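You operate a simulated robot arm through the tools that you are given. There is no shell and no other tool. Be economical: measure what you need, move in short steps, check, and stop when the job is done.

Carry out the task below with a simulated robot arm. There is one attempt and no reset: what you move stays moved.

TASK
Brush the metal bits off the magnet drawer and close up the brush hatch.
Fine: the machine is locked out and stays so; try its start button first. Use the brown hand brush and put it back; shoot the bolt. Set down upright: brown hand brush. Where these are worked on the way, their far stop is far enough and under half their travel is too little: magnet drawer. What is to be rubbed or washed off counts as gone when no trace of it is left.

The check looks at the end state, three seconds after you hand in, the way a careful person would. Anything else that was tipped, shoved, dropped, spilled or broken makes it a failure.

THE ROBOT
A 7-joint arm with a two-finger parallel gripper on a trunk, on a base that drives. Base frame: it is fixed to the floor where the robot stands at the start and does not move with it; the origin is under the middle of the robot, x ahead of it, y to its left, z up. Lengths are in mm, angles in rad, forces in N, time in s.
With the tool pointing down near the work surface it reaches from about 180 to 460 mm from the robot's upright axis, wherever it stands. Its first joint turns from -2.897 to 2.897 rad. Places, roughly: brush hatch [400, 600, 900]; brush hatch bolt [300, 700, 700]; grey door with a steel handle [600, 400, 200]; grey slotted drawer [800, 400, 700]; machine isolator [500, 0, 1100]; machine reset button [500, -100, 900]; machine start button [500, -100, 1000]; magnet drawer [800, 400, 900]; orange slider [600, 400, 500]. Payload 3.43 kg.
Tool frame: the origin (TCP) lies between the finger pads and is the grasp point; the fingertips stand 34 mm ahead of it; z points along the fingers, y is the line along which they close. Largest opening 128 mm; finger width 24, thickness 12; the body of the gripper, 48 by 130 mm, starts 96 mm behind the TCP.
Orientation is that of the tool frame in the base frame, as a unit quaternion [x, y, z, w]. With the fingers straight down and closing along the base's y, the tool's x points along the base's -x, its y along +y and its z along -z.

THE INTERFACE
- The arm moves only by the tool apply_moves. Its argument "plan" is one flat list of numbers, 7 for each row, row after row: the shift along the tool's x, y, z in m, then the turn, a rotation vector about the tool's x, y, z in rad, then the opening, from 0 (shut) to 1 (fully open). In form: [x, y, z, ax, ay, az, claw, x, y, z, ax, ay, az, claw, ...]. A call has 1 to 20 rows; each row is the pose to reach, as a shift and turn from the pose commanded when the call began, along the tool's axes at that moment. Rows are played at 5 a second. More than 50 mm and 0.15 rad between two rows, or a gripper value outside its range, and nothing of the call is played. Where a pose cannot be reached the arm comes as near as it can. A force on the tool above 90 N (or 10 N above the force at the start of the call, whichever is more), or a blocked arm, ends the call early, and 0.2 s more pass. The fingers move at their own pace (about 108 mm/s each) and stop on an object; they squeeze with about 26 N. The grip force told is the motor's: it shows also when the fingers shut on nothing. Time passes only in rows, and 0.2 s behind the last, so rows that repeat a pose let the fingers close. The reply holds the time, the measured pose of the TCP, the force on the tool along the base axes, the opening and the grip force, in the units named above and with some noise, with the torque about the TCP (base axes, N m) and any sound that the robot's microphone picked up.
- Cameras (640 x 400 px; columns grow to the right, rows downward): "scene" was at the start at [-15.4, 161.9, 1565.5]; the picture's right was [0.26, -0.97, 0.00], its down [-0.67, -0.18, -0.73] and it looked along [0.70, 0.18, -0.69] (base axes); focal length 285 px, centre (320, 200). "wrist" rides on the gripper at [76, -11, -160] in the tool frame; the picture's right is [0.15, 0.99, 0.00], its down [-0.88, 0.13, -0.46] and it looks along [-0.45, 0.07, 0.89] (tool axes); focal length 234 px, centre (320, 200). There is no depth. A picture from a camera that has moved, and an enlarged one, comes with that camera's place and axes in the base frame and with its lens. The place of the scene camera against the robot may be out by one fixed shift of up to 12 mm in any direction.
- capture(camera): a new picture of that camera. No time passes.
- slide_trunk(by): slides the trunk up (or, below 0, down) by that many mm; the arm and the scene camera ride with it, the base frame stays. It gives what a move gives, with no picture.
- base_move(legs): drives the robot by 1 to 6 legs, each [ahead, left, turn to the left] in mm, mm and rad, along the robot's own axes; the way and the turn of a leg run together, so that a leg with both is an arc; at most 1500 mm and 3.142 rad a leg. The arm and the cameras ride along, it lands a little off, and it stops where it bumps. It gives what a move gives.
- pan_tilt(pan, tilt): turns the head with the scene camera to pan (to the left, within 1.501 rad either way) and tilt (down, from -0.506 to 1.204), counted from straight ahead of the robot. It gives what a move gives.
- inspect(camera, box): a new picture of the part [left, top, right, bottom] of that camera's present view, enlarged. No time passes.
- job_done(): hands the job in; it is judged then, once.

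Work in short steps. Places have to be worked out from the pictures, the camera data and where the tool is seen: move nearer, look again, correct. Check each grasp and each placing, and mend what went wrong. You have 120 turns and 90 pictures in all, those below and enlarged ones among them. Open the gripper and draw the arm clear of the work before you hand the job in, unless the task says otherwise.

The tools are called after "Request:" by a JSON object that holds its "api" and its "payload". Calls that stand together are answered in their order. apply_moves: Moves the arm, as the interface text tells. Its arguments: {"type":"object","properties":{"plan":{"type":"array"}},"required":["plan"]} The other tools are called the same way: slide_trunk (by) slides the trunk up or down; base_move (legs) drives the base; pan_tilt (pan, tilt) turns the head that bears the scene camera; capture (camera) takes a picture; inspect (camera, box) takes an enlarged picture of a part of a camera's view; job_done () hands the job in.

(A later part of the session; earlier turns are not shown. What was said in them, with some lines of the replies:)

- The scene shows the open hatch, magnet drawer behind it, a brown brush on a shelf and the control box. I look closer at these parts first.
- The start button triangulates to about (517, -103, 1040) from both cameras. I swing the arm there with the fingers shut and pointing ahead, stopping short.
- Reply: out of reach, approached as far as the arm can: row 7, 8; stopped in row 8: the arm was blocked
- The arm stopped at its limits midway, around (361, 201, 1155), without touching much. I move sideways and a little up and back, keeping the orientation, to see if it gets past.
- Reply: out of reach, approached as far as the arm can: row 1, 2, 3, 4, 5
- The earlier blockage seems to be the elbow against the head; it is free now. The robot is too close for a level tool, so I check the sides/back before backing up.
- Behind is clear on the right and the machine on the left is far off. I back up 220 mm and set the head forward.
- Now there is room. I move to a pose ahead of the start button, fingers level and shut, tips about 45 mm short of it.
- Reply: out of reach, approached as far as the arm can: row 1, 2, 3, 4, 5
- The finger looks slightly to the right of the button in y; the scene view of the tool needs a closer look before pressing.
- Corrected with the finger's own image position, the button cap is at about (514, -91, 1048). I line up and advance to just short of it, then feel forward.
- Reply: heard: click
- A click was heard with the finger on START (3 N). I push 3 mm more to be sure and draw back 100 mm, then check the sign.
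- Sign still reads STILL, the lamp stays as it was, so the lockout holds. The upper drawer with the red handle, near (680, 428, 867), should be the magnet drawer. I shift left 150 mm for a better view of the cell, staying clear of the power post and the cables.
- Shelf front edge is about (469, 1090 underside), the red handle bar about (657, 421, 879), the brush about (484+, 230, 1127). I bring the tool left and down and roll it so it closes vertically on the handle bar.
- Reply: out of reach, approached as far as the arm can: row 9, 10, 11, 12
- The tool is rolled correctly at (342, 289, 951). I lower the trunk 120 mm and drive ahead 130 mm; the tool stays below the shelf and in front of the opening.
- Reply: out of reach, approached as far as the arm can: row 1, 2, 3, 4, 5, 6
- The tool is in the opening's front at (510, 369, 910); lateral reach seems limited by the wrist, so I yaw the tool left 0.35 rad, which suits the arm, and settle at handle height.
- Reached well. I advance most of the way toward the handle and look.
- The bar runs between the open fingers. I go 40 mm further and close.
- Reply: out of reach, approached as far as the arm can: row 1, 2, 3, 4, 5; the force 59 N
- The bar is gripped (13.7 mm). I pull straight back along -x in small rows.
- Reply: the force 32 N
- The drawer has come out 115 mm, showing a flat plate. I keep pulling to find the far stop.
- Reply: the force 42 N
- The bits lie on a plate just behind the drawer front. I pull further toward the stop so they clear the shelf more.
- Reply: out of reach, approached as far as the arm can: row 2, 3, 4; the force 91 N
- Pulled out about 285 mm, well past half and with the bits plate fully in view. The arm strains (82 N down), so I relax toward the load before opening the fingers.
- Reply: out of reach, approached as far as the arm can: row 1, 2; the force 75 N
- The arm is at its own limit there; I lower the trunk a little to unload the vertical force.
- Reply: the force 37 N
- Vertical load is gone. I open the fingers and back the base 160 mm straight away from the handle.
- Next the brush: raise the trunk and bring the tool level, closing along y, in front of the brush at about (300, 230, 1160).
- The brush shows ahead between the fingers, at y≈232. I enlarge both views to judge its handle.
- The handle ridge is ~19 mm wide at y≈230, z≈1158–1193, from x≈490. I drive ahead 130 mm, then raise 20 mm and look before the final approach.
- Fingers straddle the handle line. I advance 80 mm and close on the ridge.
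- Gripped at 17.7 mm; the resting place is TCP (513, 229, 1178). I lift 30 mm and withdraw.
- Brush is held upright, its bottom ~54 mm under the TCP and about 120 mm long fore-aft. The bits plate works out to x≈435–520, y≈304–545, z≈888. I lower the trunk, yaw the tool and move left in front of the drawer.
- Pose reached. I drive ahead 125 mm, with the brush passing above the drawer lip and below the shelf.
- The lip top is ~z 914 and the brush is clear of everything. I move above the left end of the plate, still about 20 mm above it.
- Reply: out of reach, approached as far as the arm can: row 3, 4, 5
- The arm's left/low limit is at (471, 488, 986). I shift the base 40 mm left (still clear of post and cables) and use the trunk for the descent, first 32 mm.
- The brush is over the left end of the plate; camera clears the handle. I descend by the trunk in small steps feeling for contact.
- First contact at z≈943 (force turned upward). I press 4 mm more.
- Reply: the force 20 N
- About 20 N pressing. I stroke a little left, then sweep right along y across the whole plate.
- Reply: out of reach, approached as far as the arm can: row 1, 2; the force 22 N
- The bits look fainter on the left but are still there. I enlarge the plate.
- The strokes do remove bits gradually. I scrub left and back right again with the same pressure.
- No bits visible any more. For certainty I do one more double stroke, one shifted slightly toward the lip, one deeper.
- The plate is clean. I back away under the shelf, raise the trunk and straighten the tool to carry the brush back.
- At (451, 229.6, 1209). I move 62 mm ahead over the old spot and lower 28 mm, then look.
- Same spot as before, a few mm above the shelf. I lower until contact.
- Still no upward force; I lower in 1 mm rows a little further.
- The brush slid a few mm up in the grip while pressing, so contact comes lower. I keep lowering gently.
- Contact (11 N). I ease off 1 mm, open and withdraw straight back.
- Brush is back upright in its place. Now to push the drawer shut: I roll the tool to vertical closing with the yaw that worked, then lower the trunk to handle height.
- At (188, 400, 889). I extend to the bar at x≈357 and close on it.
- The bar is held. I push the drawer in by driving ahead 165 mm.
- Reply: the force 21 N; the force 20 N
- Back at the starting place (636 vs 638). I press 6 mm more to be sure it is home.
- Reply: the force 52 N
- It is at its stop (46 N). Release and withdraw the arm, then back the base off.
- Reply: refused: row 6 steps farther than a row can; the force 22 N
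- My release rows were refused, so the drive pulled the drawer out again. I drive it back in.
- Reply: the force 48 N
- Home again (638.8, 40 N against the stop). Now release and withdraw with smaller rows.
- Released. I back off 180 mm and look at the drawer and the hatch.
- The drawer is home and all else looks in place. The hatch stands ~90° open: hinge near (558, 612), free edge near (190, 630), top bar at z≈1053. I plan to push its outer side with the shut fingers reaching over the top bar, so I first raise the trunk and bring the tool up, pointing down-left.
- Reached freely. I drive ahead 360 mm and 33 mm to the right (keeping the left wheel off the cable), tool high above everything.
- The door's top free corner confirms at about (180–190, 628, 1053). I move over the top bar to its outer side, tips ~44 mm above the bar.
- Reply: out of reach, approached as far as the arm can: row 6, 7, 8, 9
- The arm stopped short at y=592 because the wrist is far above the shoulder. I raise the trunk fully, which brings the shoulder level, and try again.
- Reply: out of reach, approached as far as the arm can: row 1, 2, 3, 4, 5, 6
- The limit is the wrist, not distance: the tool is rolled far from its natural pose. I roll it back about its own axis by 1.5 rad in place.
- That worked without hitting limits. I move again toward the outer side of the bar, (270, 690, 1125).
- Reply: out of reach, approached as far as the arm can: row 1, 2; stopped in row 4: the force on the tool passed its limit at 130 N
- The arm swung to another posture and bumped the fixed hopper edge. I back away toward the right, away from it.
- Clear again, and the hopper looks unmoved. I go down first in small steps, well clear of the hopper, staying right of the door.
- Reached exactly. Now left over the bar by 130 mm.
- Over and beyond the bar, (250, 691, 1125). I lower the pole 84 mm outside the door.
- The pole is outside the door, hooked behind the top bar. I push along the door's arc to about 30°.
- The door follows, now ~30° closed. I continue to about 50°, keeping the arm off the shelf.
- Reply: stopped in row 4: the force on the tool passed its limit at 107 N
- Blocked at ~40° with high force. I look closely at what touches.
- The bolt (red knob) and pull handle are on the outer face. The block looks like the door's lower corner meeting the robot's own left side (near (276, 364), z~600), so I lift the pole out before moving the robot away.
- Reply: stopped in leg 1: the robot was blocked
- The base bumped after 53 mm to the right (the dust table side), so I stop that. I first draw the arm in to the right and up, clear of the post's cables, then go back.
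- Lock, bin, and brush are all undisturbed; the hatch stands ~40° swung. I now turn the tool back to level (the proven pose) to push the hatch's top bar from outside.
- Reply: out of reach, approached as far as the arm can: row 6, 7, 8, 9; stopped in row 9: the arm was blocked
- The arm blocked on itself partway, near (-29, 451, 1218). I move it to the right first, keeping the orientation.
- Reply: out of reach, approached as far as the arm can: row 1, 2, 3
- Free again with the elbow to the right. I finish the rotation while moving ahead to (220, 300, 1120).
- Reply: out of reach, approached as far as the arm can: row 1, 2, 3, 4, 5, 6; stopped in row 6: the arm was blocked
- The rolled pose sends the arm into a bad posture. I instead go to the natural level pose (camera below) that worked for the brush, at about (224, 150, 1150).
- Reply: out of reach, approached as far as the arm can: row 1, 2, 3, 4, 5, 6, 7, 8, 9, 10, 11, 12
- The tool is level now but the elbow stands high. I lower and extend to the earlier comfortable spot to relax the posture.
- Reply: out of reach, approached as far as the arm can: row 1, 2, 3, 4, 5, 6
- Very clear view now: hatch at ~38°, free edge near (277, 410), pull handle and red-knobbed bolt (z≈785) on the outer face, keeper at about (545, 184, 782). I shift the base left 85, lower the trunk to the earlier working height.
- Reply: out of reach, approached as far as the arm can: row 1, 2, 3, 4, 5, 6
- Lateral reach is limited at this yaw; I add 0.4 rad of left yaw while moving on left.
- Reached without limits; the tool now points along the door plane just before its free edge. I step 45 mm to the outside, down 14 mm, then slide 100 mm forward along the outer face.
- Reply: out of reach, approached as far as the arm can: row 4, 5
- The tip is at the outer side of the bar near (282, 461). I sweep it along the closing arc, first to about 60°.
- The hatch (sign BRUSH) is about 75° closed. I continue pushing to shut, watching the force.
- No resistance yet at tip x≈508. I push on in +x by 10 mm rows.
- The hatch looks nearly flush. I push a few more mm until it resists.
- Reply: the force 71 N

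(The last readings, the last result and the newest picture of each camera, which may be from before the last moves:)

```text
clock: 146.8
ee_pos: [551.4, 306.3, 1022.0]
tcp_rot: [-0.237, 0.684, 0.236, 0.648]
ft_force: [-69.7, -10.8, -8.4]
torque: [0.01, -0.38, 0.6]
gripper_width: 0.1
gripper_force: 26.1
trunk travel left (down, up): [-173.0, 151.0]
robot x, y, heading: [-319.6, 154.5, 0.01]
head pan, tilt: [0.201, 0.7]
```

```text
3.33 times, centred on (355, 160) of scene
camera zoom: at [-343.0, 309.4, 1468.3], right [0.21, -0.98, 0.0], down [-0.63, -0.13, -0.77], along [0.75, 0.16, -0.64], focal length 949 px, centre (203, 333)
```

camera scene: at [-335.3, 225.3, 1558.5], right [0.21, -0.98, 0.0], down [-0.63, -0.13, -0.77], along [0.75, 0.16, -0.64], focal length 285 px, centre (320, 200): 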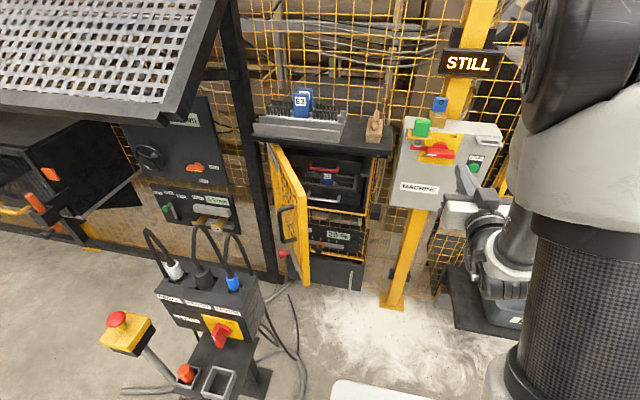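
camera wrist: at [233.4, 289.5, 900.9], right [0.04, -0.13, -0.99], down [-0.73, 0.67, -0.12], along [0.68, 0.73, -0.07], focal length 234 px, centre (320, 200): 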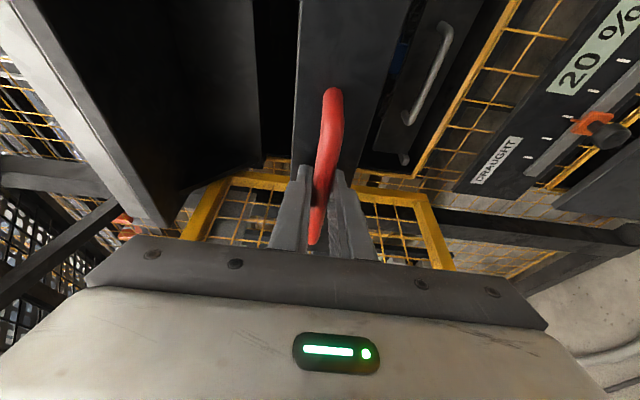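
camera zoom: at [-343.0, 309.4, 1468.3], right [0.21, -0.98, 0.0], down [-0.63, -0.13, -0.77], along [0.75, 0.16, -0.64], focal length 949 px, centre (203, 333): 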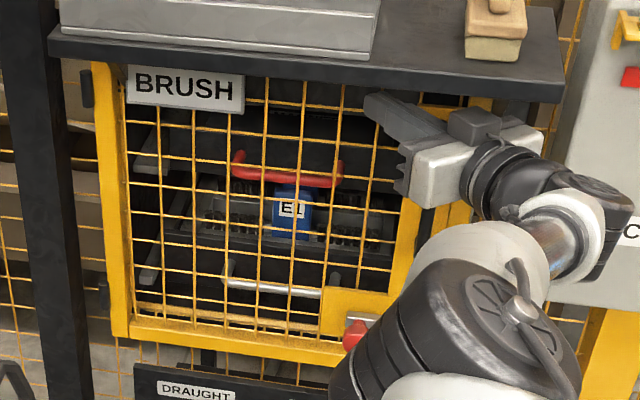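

The hatch is shut against its stop (70 N). Red bolt knob sits at the lower right, about (550, 312, 730). I retreat straight back from the hatch.

Request:
{"api": "apply_moves", "payload": {"plan": [0, 0.0195, -0.0324, 0, 0, 0, 0, 0, 0.039, -0.0648, 0, 0, 0, 0, 0, 0.0584, -0.0971, 0, 0, 0, 0, 0, 0.0778, -0.1295, 0, 0, 0, 0]}}

Request:
{"api": "slide_trunk", "payload": {"by": -172}}

```text
clock: 147.8
ee_pos: [409.2, 286.1, 1030.8]
tcp_rot: [-0.232, 0.685, 0.234, 0.65]
ft_force: [0.8, 0.9, -1.0]
torque: [0.0, 0.0, 0.01]
gripper_width: 0.0
gripper_force: 25.5
trunk travel left (down, up): [-173.0, 151.0]
robot x, y, heading: [-322.1, 154.7, 0.006]
head pan, tilt: [0.201, 0.7]
```

```text
clock: 149.7
ee_pos: [408.9, 286.1, 858.9]
tcp_rot: [-0.233, 0.685, 0.234, 0.65]
ft_force: [0.1, 0.2, -0.4]
torque: [-0.02, -0.01, 0.02]
gripper_width: 0.0
gripper_force: 25.6
trunk travel left (down, up): [-1.0, 323.0]
robot x, y, heading: [-324.7, 156.6, 0.007]
head pan, tilt: [0.201, 0.7]
```

Now I lower the tool to bolt height, reduce the yaw, and open the fingers to 64 mm to straddle the knob.

Request:
{"api": "apply_moves", "payload": {"plan": [0.0207, -0.0001, 0.0075, 0.087, 0, 0, 0.5, 0.0413, -0.0003, 0.015, 0.173, 0, 0, 0.5, 0.062, -0.0004, 0.0225, 0.26, 0, 0, 0.5, 0.0827, -0.0005, 0.03, 0.347, 0, 0, 0.5, 0.1033, -0.0007, 0.0375, 0.433, 0, 0, 0.5, 0.124, -0.0008, 0.045, 0.52, 0, 0, 0.5, 0.124, -0.0008, 0.045, 0.52, 0, 0, 0.5]}}

Request:
{"api": "capture", "payload": {"camera": "wrist"}}

```text
clock: 151.3
ee_pos: [451.9, 240.9, 810.9]
tcp_rot: [-0.123, 0.735, 0.113, 0.657]
ft_force: [0.1, -1.0, -0.1]
torque: [0.01, 0.0, -0.01]
gripper_width: 64.0
gripper_force: 0.1
out of reach, approached as far as the arm can: row 3, 4, 5, 6, 7
trunk travel left (down, up): [-1.0, 323.0]
robot x, y, heading: [-323.3, 151.1, 0.005]
head pan, tilt: [0.201, 0.7]
```

```text
2 pictures are left
camera wrist: at [297.6, 175.4, 754.0], right [-0.34, 0.93, -0.14], down [-0.38, 0.0, 0.93], along [0.86, 0.37, 0.35], focal length 234 px, centre (320, 200)
```

wrist: 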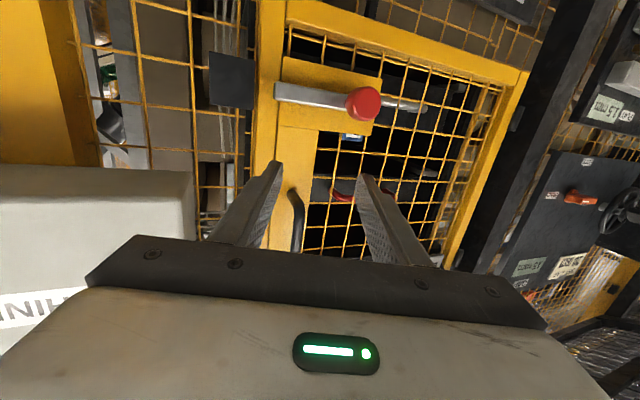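

The wrist view shows the bolt clearly: knob about (540, 313, 739), bolt end ~26 mm short of the keeper, to be slid toward -y. The level tool cannot get lower, so I pitch it down 0.6 rad while moving closer.

Request:
{"api": "apply_moves", "payload": {"plan": [0.0052, 0.01, 0.0084, 0, 0.12, 0, 0.5, 0.0103, 0.02, 0.0167, 0, 0.24, 0, 0.5, 0.0155, 0.03, 0.0251, 0, 0.36, 0, 0.5, 0.0206, 0.04, 0.0334, 0, 0.48, 0, 0.5, 0.0258, 0.0499, 0.0418, 0, 0.6, 0, 0.5]}}

```text
clock: 152.5
ee_pos: [471.9, 301.0, 781.9]
tcp_rot: [-0.151, 0.896, 0.07, 0.411]
ft_force: [-0.2, 0.0, 0.0]
torque: [-0.02, 0.02, -0.01]
gripper_width: 64.0
gripper_force: 0.1
trunk travel left (down, up): [-1.0, 323.0]
robot x, y, heading: [-323.4, 154.8, 0.011]
head pan, tilt: [0.201, 0.7]
```

Fully reached now. I move ~40 mm closer along the tool and check with the wrist camera.

Request:
{"api": "apply_moves", "payload": {"plan": [-0.004, 0, 0.015, 0, 0, 0, 0.5, -0.0077, 0.0005, 0.028, 0, 0, 0, 0.5]}}

Request:
{"api": "capture", "payload": {"camera": "wrist"}}

```text
clock: 153.1
ee_pos: [496.9, 310.6, 770.2]
tcp_rot: [-0.153, 0.895, 0.073, 0.412]
ft_force: [-0.2, 0.4, -0.1]
torque: [-0.02, 0.05, -0.01]
gripper_width: 64.1
gripper_force: 0.1
trunk travel left (down, up): [-1.0, 323.0]
robot x, y, heading: [-321.6, 147.9, 0.005]
head pan, tilt: [0.201, 0.7]
```

```text
1 pictures are left
camera wrist: at [339.5, 243.5, 817.5], right [-0.42, 0.9, -0.11], down [0.17, 0.19, 0.97], along [0.89, 0.38, -0.24], focal length 234 px, centre (320, 200)
```

wrist: 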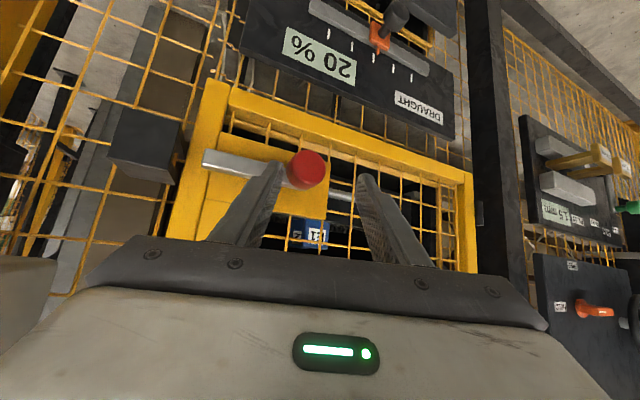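

The knob lies between the fingers, at about (542, 312, 734). I advance 27 mm and close on it.

Request:
{"api": "apply_moves", "payload": {"plan": [-0.0005, -0.0025, 0.014, 0, 0, 0, 0.5, -0.001, -0.005, 0.0273, 0, 0, 0, 0.5, -0.001, -0.005, 0.0273, 0, 0, 0, 0, -0.001, -0.005, 0.0273, 0, 0, 0, 0, -0.001, -0.005, 0.0273, 0, 0, 0, 0]}}

```text
clock: 154.3
ee_pos: [519.2, 304.8, 752.4]
tcp_rot: [-0.148, 0.897, 0.069, 0.412]
ft_force: [-0.7, -21.7, -1.2]
torque: [-0.41, 0.06, -0.9]
gripper_width: 38.3
gripper_force: 45.1
trunk travel left (down, up): [-1.0, 323.0]
robot x, y, heading: [-321.5, 154.7, 0.008]
head pan, tilt: [0.201, 0.7]
```

It holds the knob (38 mm). I slide it toward -y in 10 mm rows.

Request:
{"api": "apply_moves", "payload": {"plan": [0.0021, -0.0095, -0.0025, 0, 0, 0, 0, 0.0043, -0.0189, -0.005, 0, 0, 0, 0, 0.0064, -0.0284, -0.0075, 0, 0, 0, 0, 0.0085, -0.0378, -0.01, 0, 0, 0, 0]}}

```text
clock: 155.3
ee_pos: [519.6, 273.9, 752.2]
tcp_rot: [-0.153, 0.896, 0.073, 0.411]
ft_force: [0.1, 0.3, -0.7]
torque: [0.22, 0.0, 0.14]
gripper_width: 38.7
gripper_force: 45.7
trunk travel left (down, up): [-1.0, 323.0]
robot x, y, heading: [-323.3, 152.5, 0.012]
head pan, tilt: [0.201, 0.7]
```

It slides freely (31 mm so far). I continue until it stops.

Request:
{"api": "apply_moves", "payload": {"plan": [0.0021, -0.0095, -0.0025, 0, 0, 0, 0, 0.0043, -0.0189, -0.005, 0, 0, 0, 0, 0.0064, -0.0284, -0.0075, 0, 0, 0, 0]}}

```text
clock: 156.1
ee_pos: [518.6, 259.5, 752.8]
tcp_rot: [-0.158, 0.895, 0.079, 0.41]
ft_force: [8.2, 38.5, -2.4]
torque: [0.85, -0.13, -0.2]
gripper_width: 38.4
gripper_force: 45.2
trunk travel left (down, up): [-1.0, 323.0]
robot x, y, heading: [-319.7, 155.0, 0.012]
head pan, tilt: [0.201, 0.7]
```

It stopped after ~45 mm with 38 N — past the 26 mm gap, so the bolt is in the keeper. I ease, open and withdraw.

Request:
{"api": "apply_moves", "payload": {"plan": [-0.001, 0.005, 0.001, 0, 0, 0, 0, -0.001, 0.005, 0.001, 0, 0, 0, 0.55, -0.001, 0.005, 0.001, 0, 0, 0, 0.55, -0.001, 0.005, -0.025, 0, 0, 0, 0.55, -0.001, 0.005, -0.06, 0, 0, 0, 0.55, -0.001, 0.005, -0.1, 0, 0, 0, 0.55]}}

Request:
{"api": "base_move", "payload": {"legs": [[-150, 0, 0]]}}

Request:
{"api": "capture", "payload": {"camera": "wrist"}}

```text
clock: 157.5
ee_pos: [445.7, 221.3, 819.0]
tcp_rot: [-0.151, 0.897, 0.071, 0.41]
ft_force: [0.4, 0.1, 0.1]
torque: [-0.01, -0.02, -0.03]
gripper_width: 70.4
gripper_force: 0.0
trunk travel left (down, up): [-1.0, 323.0]
robot x, y, heading: [-326.4, 155.7, 0.004]
head pan, tilt: [0.201, 0.7]
```

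```text
clock: 158.9
ee_pos: [297.5, 220.4, 818.3]
tcp_rot: [-0.151, 0.896, 0.072, 0.412]
ft_force: [-0.4, 0.0, -0.1]
torque: [0.01, -0.01, 0.0]
gripper_width: 70.2
gripper_force: 0.0
trunk travel left (down, up): [-1.0, 323.0]
robot x, y, heading: [-470.8, 155.1, 0.009]
head pan, tilt: [0.201, 0.7]
```

```text
0 pictures are left
camera wrist: at [140.0, 153.1, 866.0], right [-0.42, 0.9, -0.11], down [0.17, 0.19, 0.97], along [0.89, 0.38, -0.24], focal length 234 px, centre (320, 200)
```

wrist: 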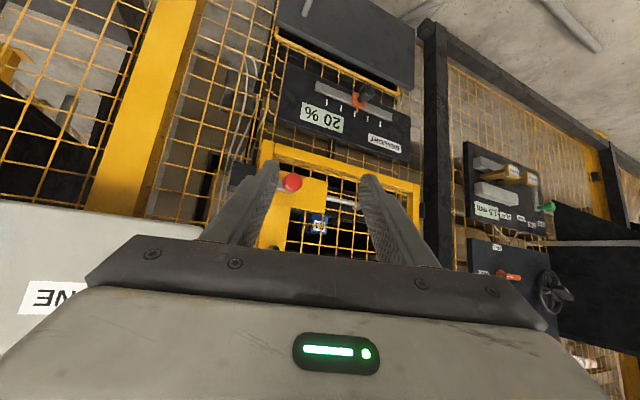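

The knob now sits well toward the keeper, the hatch is flush, the gripper is open and clear of the work. The job is complete, so I hand in.

Request:
{"api": "job_done", "payload": {}}

```text
The job is handed in.
```

I brushed the bits off the magnet drawer, pushed it back in, closed the brush hatch and shot its bolt. In the last pictures before handing in, the plate showed no bits, the hatch was flush and the bolt knob was over toward the keeper.

- **Start button:** I pressed it first. It clicked and the machine stayed still. I didn't touch the locks or the reset button.
- **Drawer:** I pulled it out about 285 mm to brush. A refused release then pulled it partly open again, and I pushed it back to its stop.
- **Brush:** It is back upright at its place on the shelf.
- **Bolt:** It slid about 45 mm until it stopped. The gap to the keeper was about 26 mm, so I judge it engaged, but the last picture doesn't show the bolt end itself.
- **Bumps:** The arm hit the hopper edge once at about 130 N. The hatch jammed at 107 N, probably against the robot's own side. The base also bumped something on its right, likely the dust table. The later pictures showed nothing shifted.
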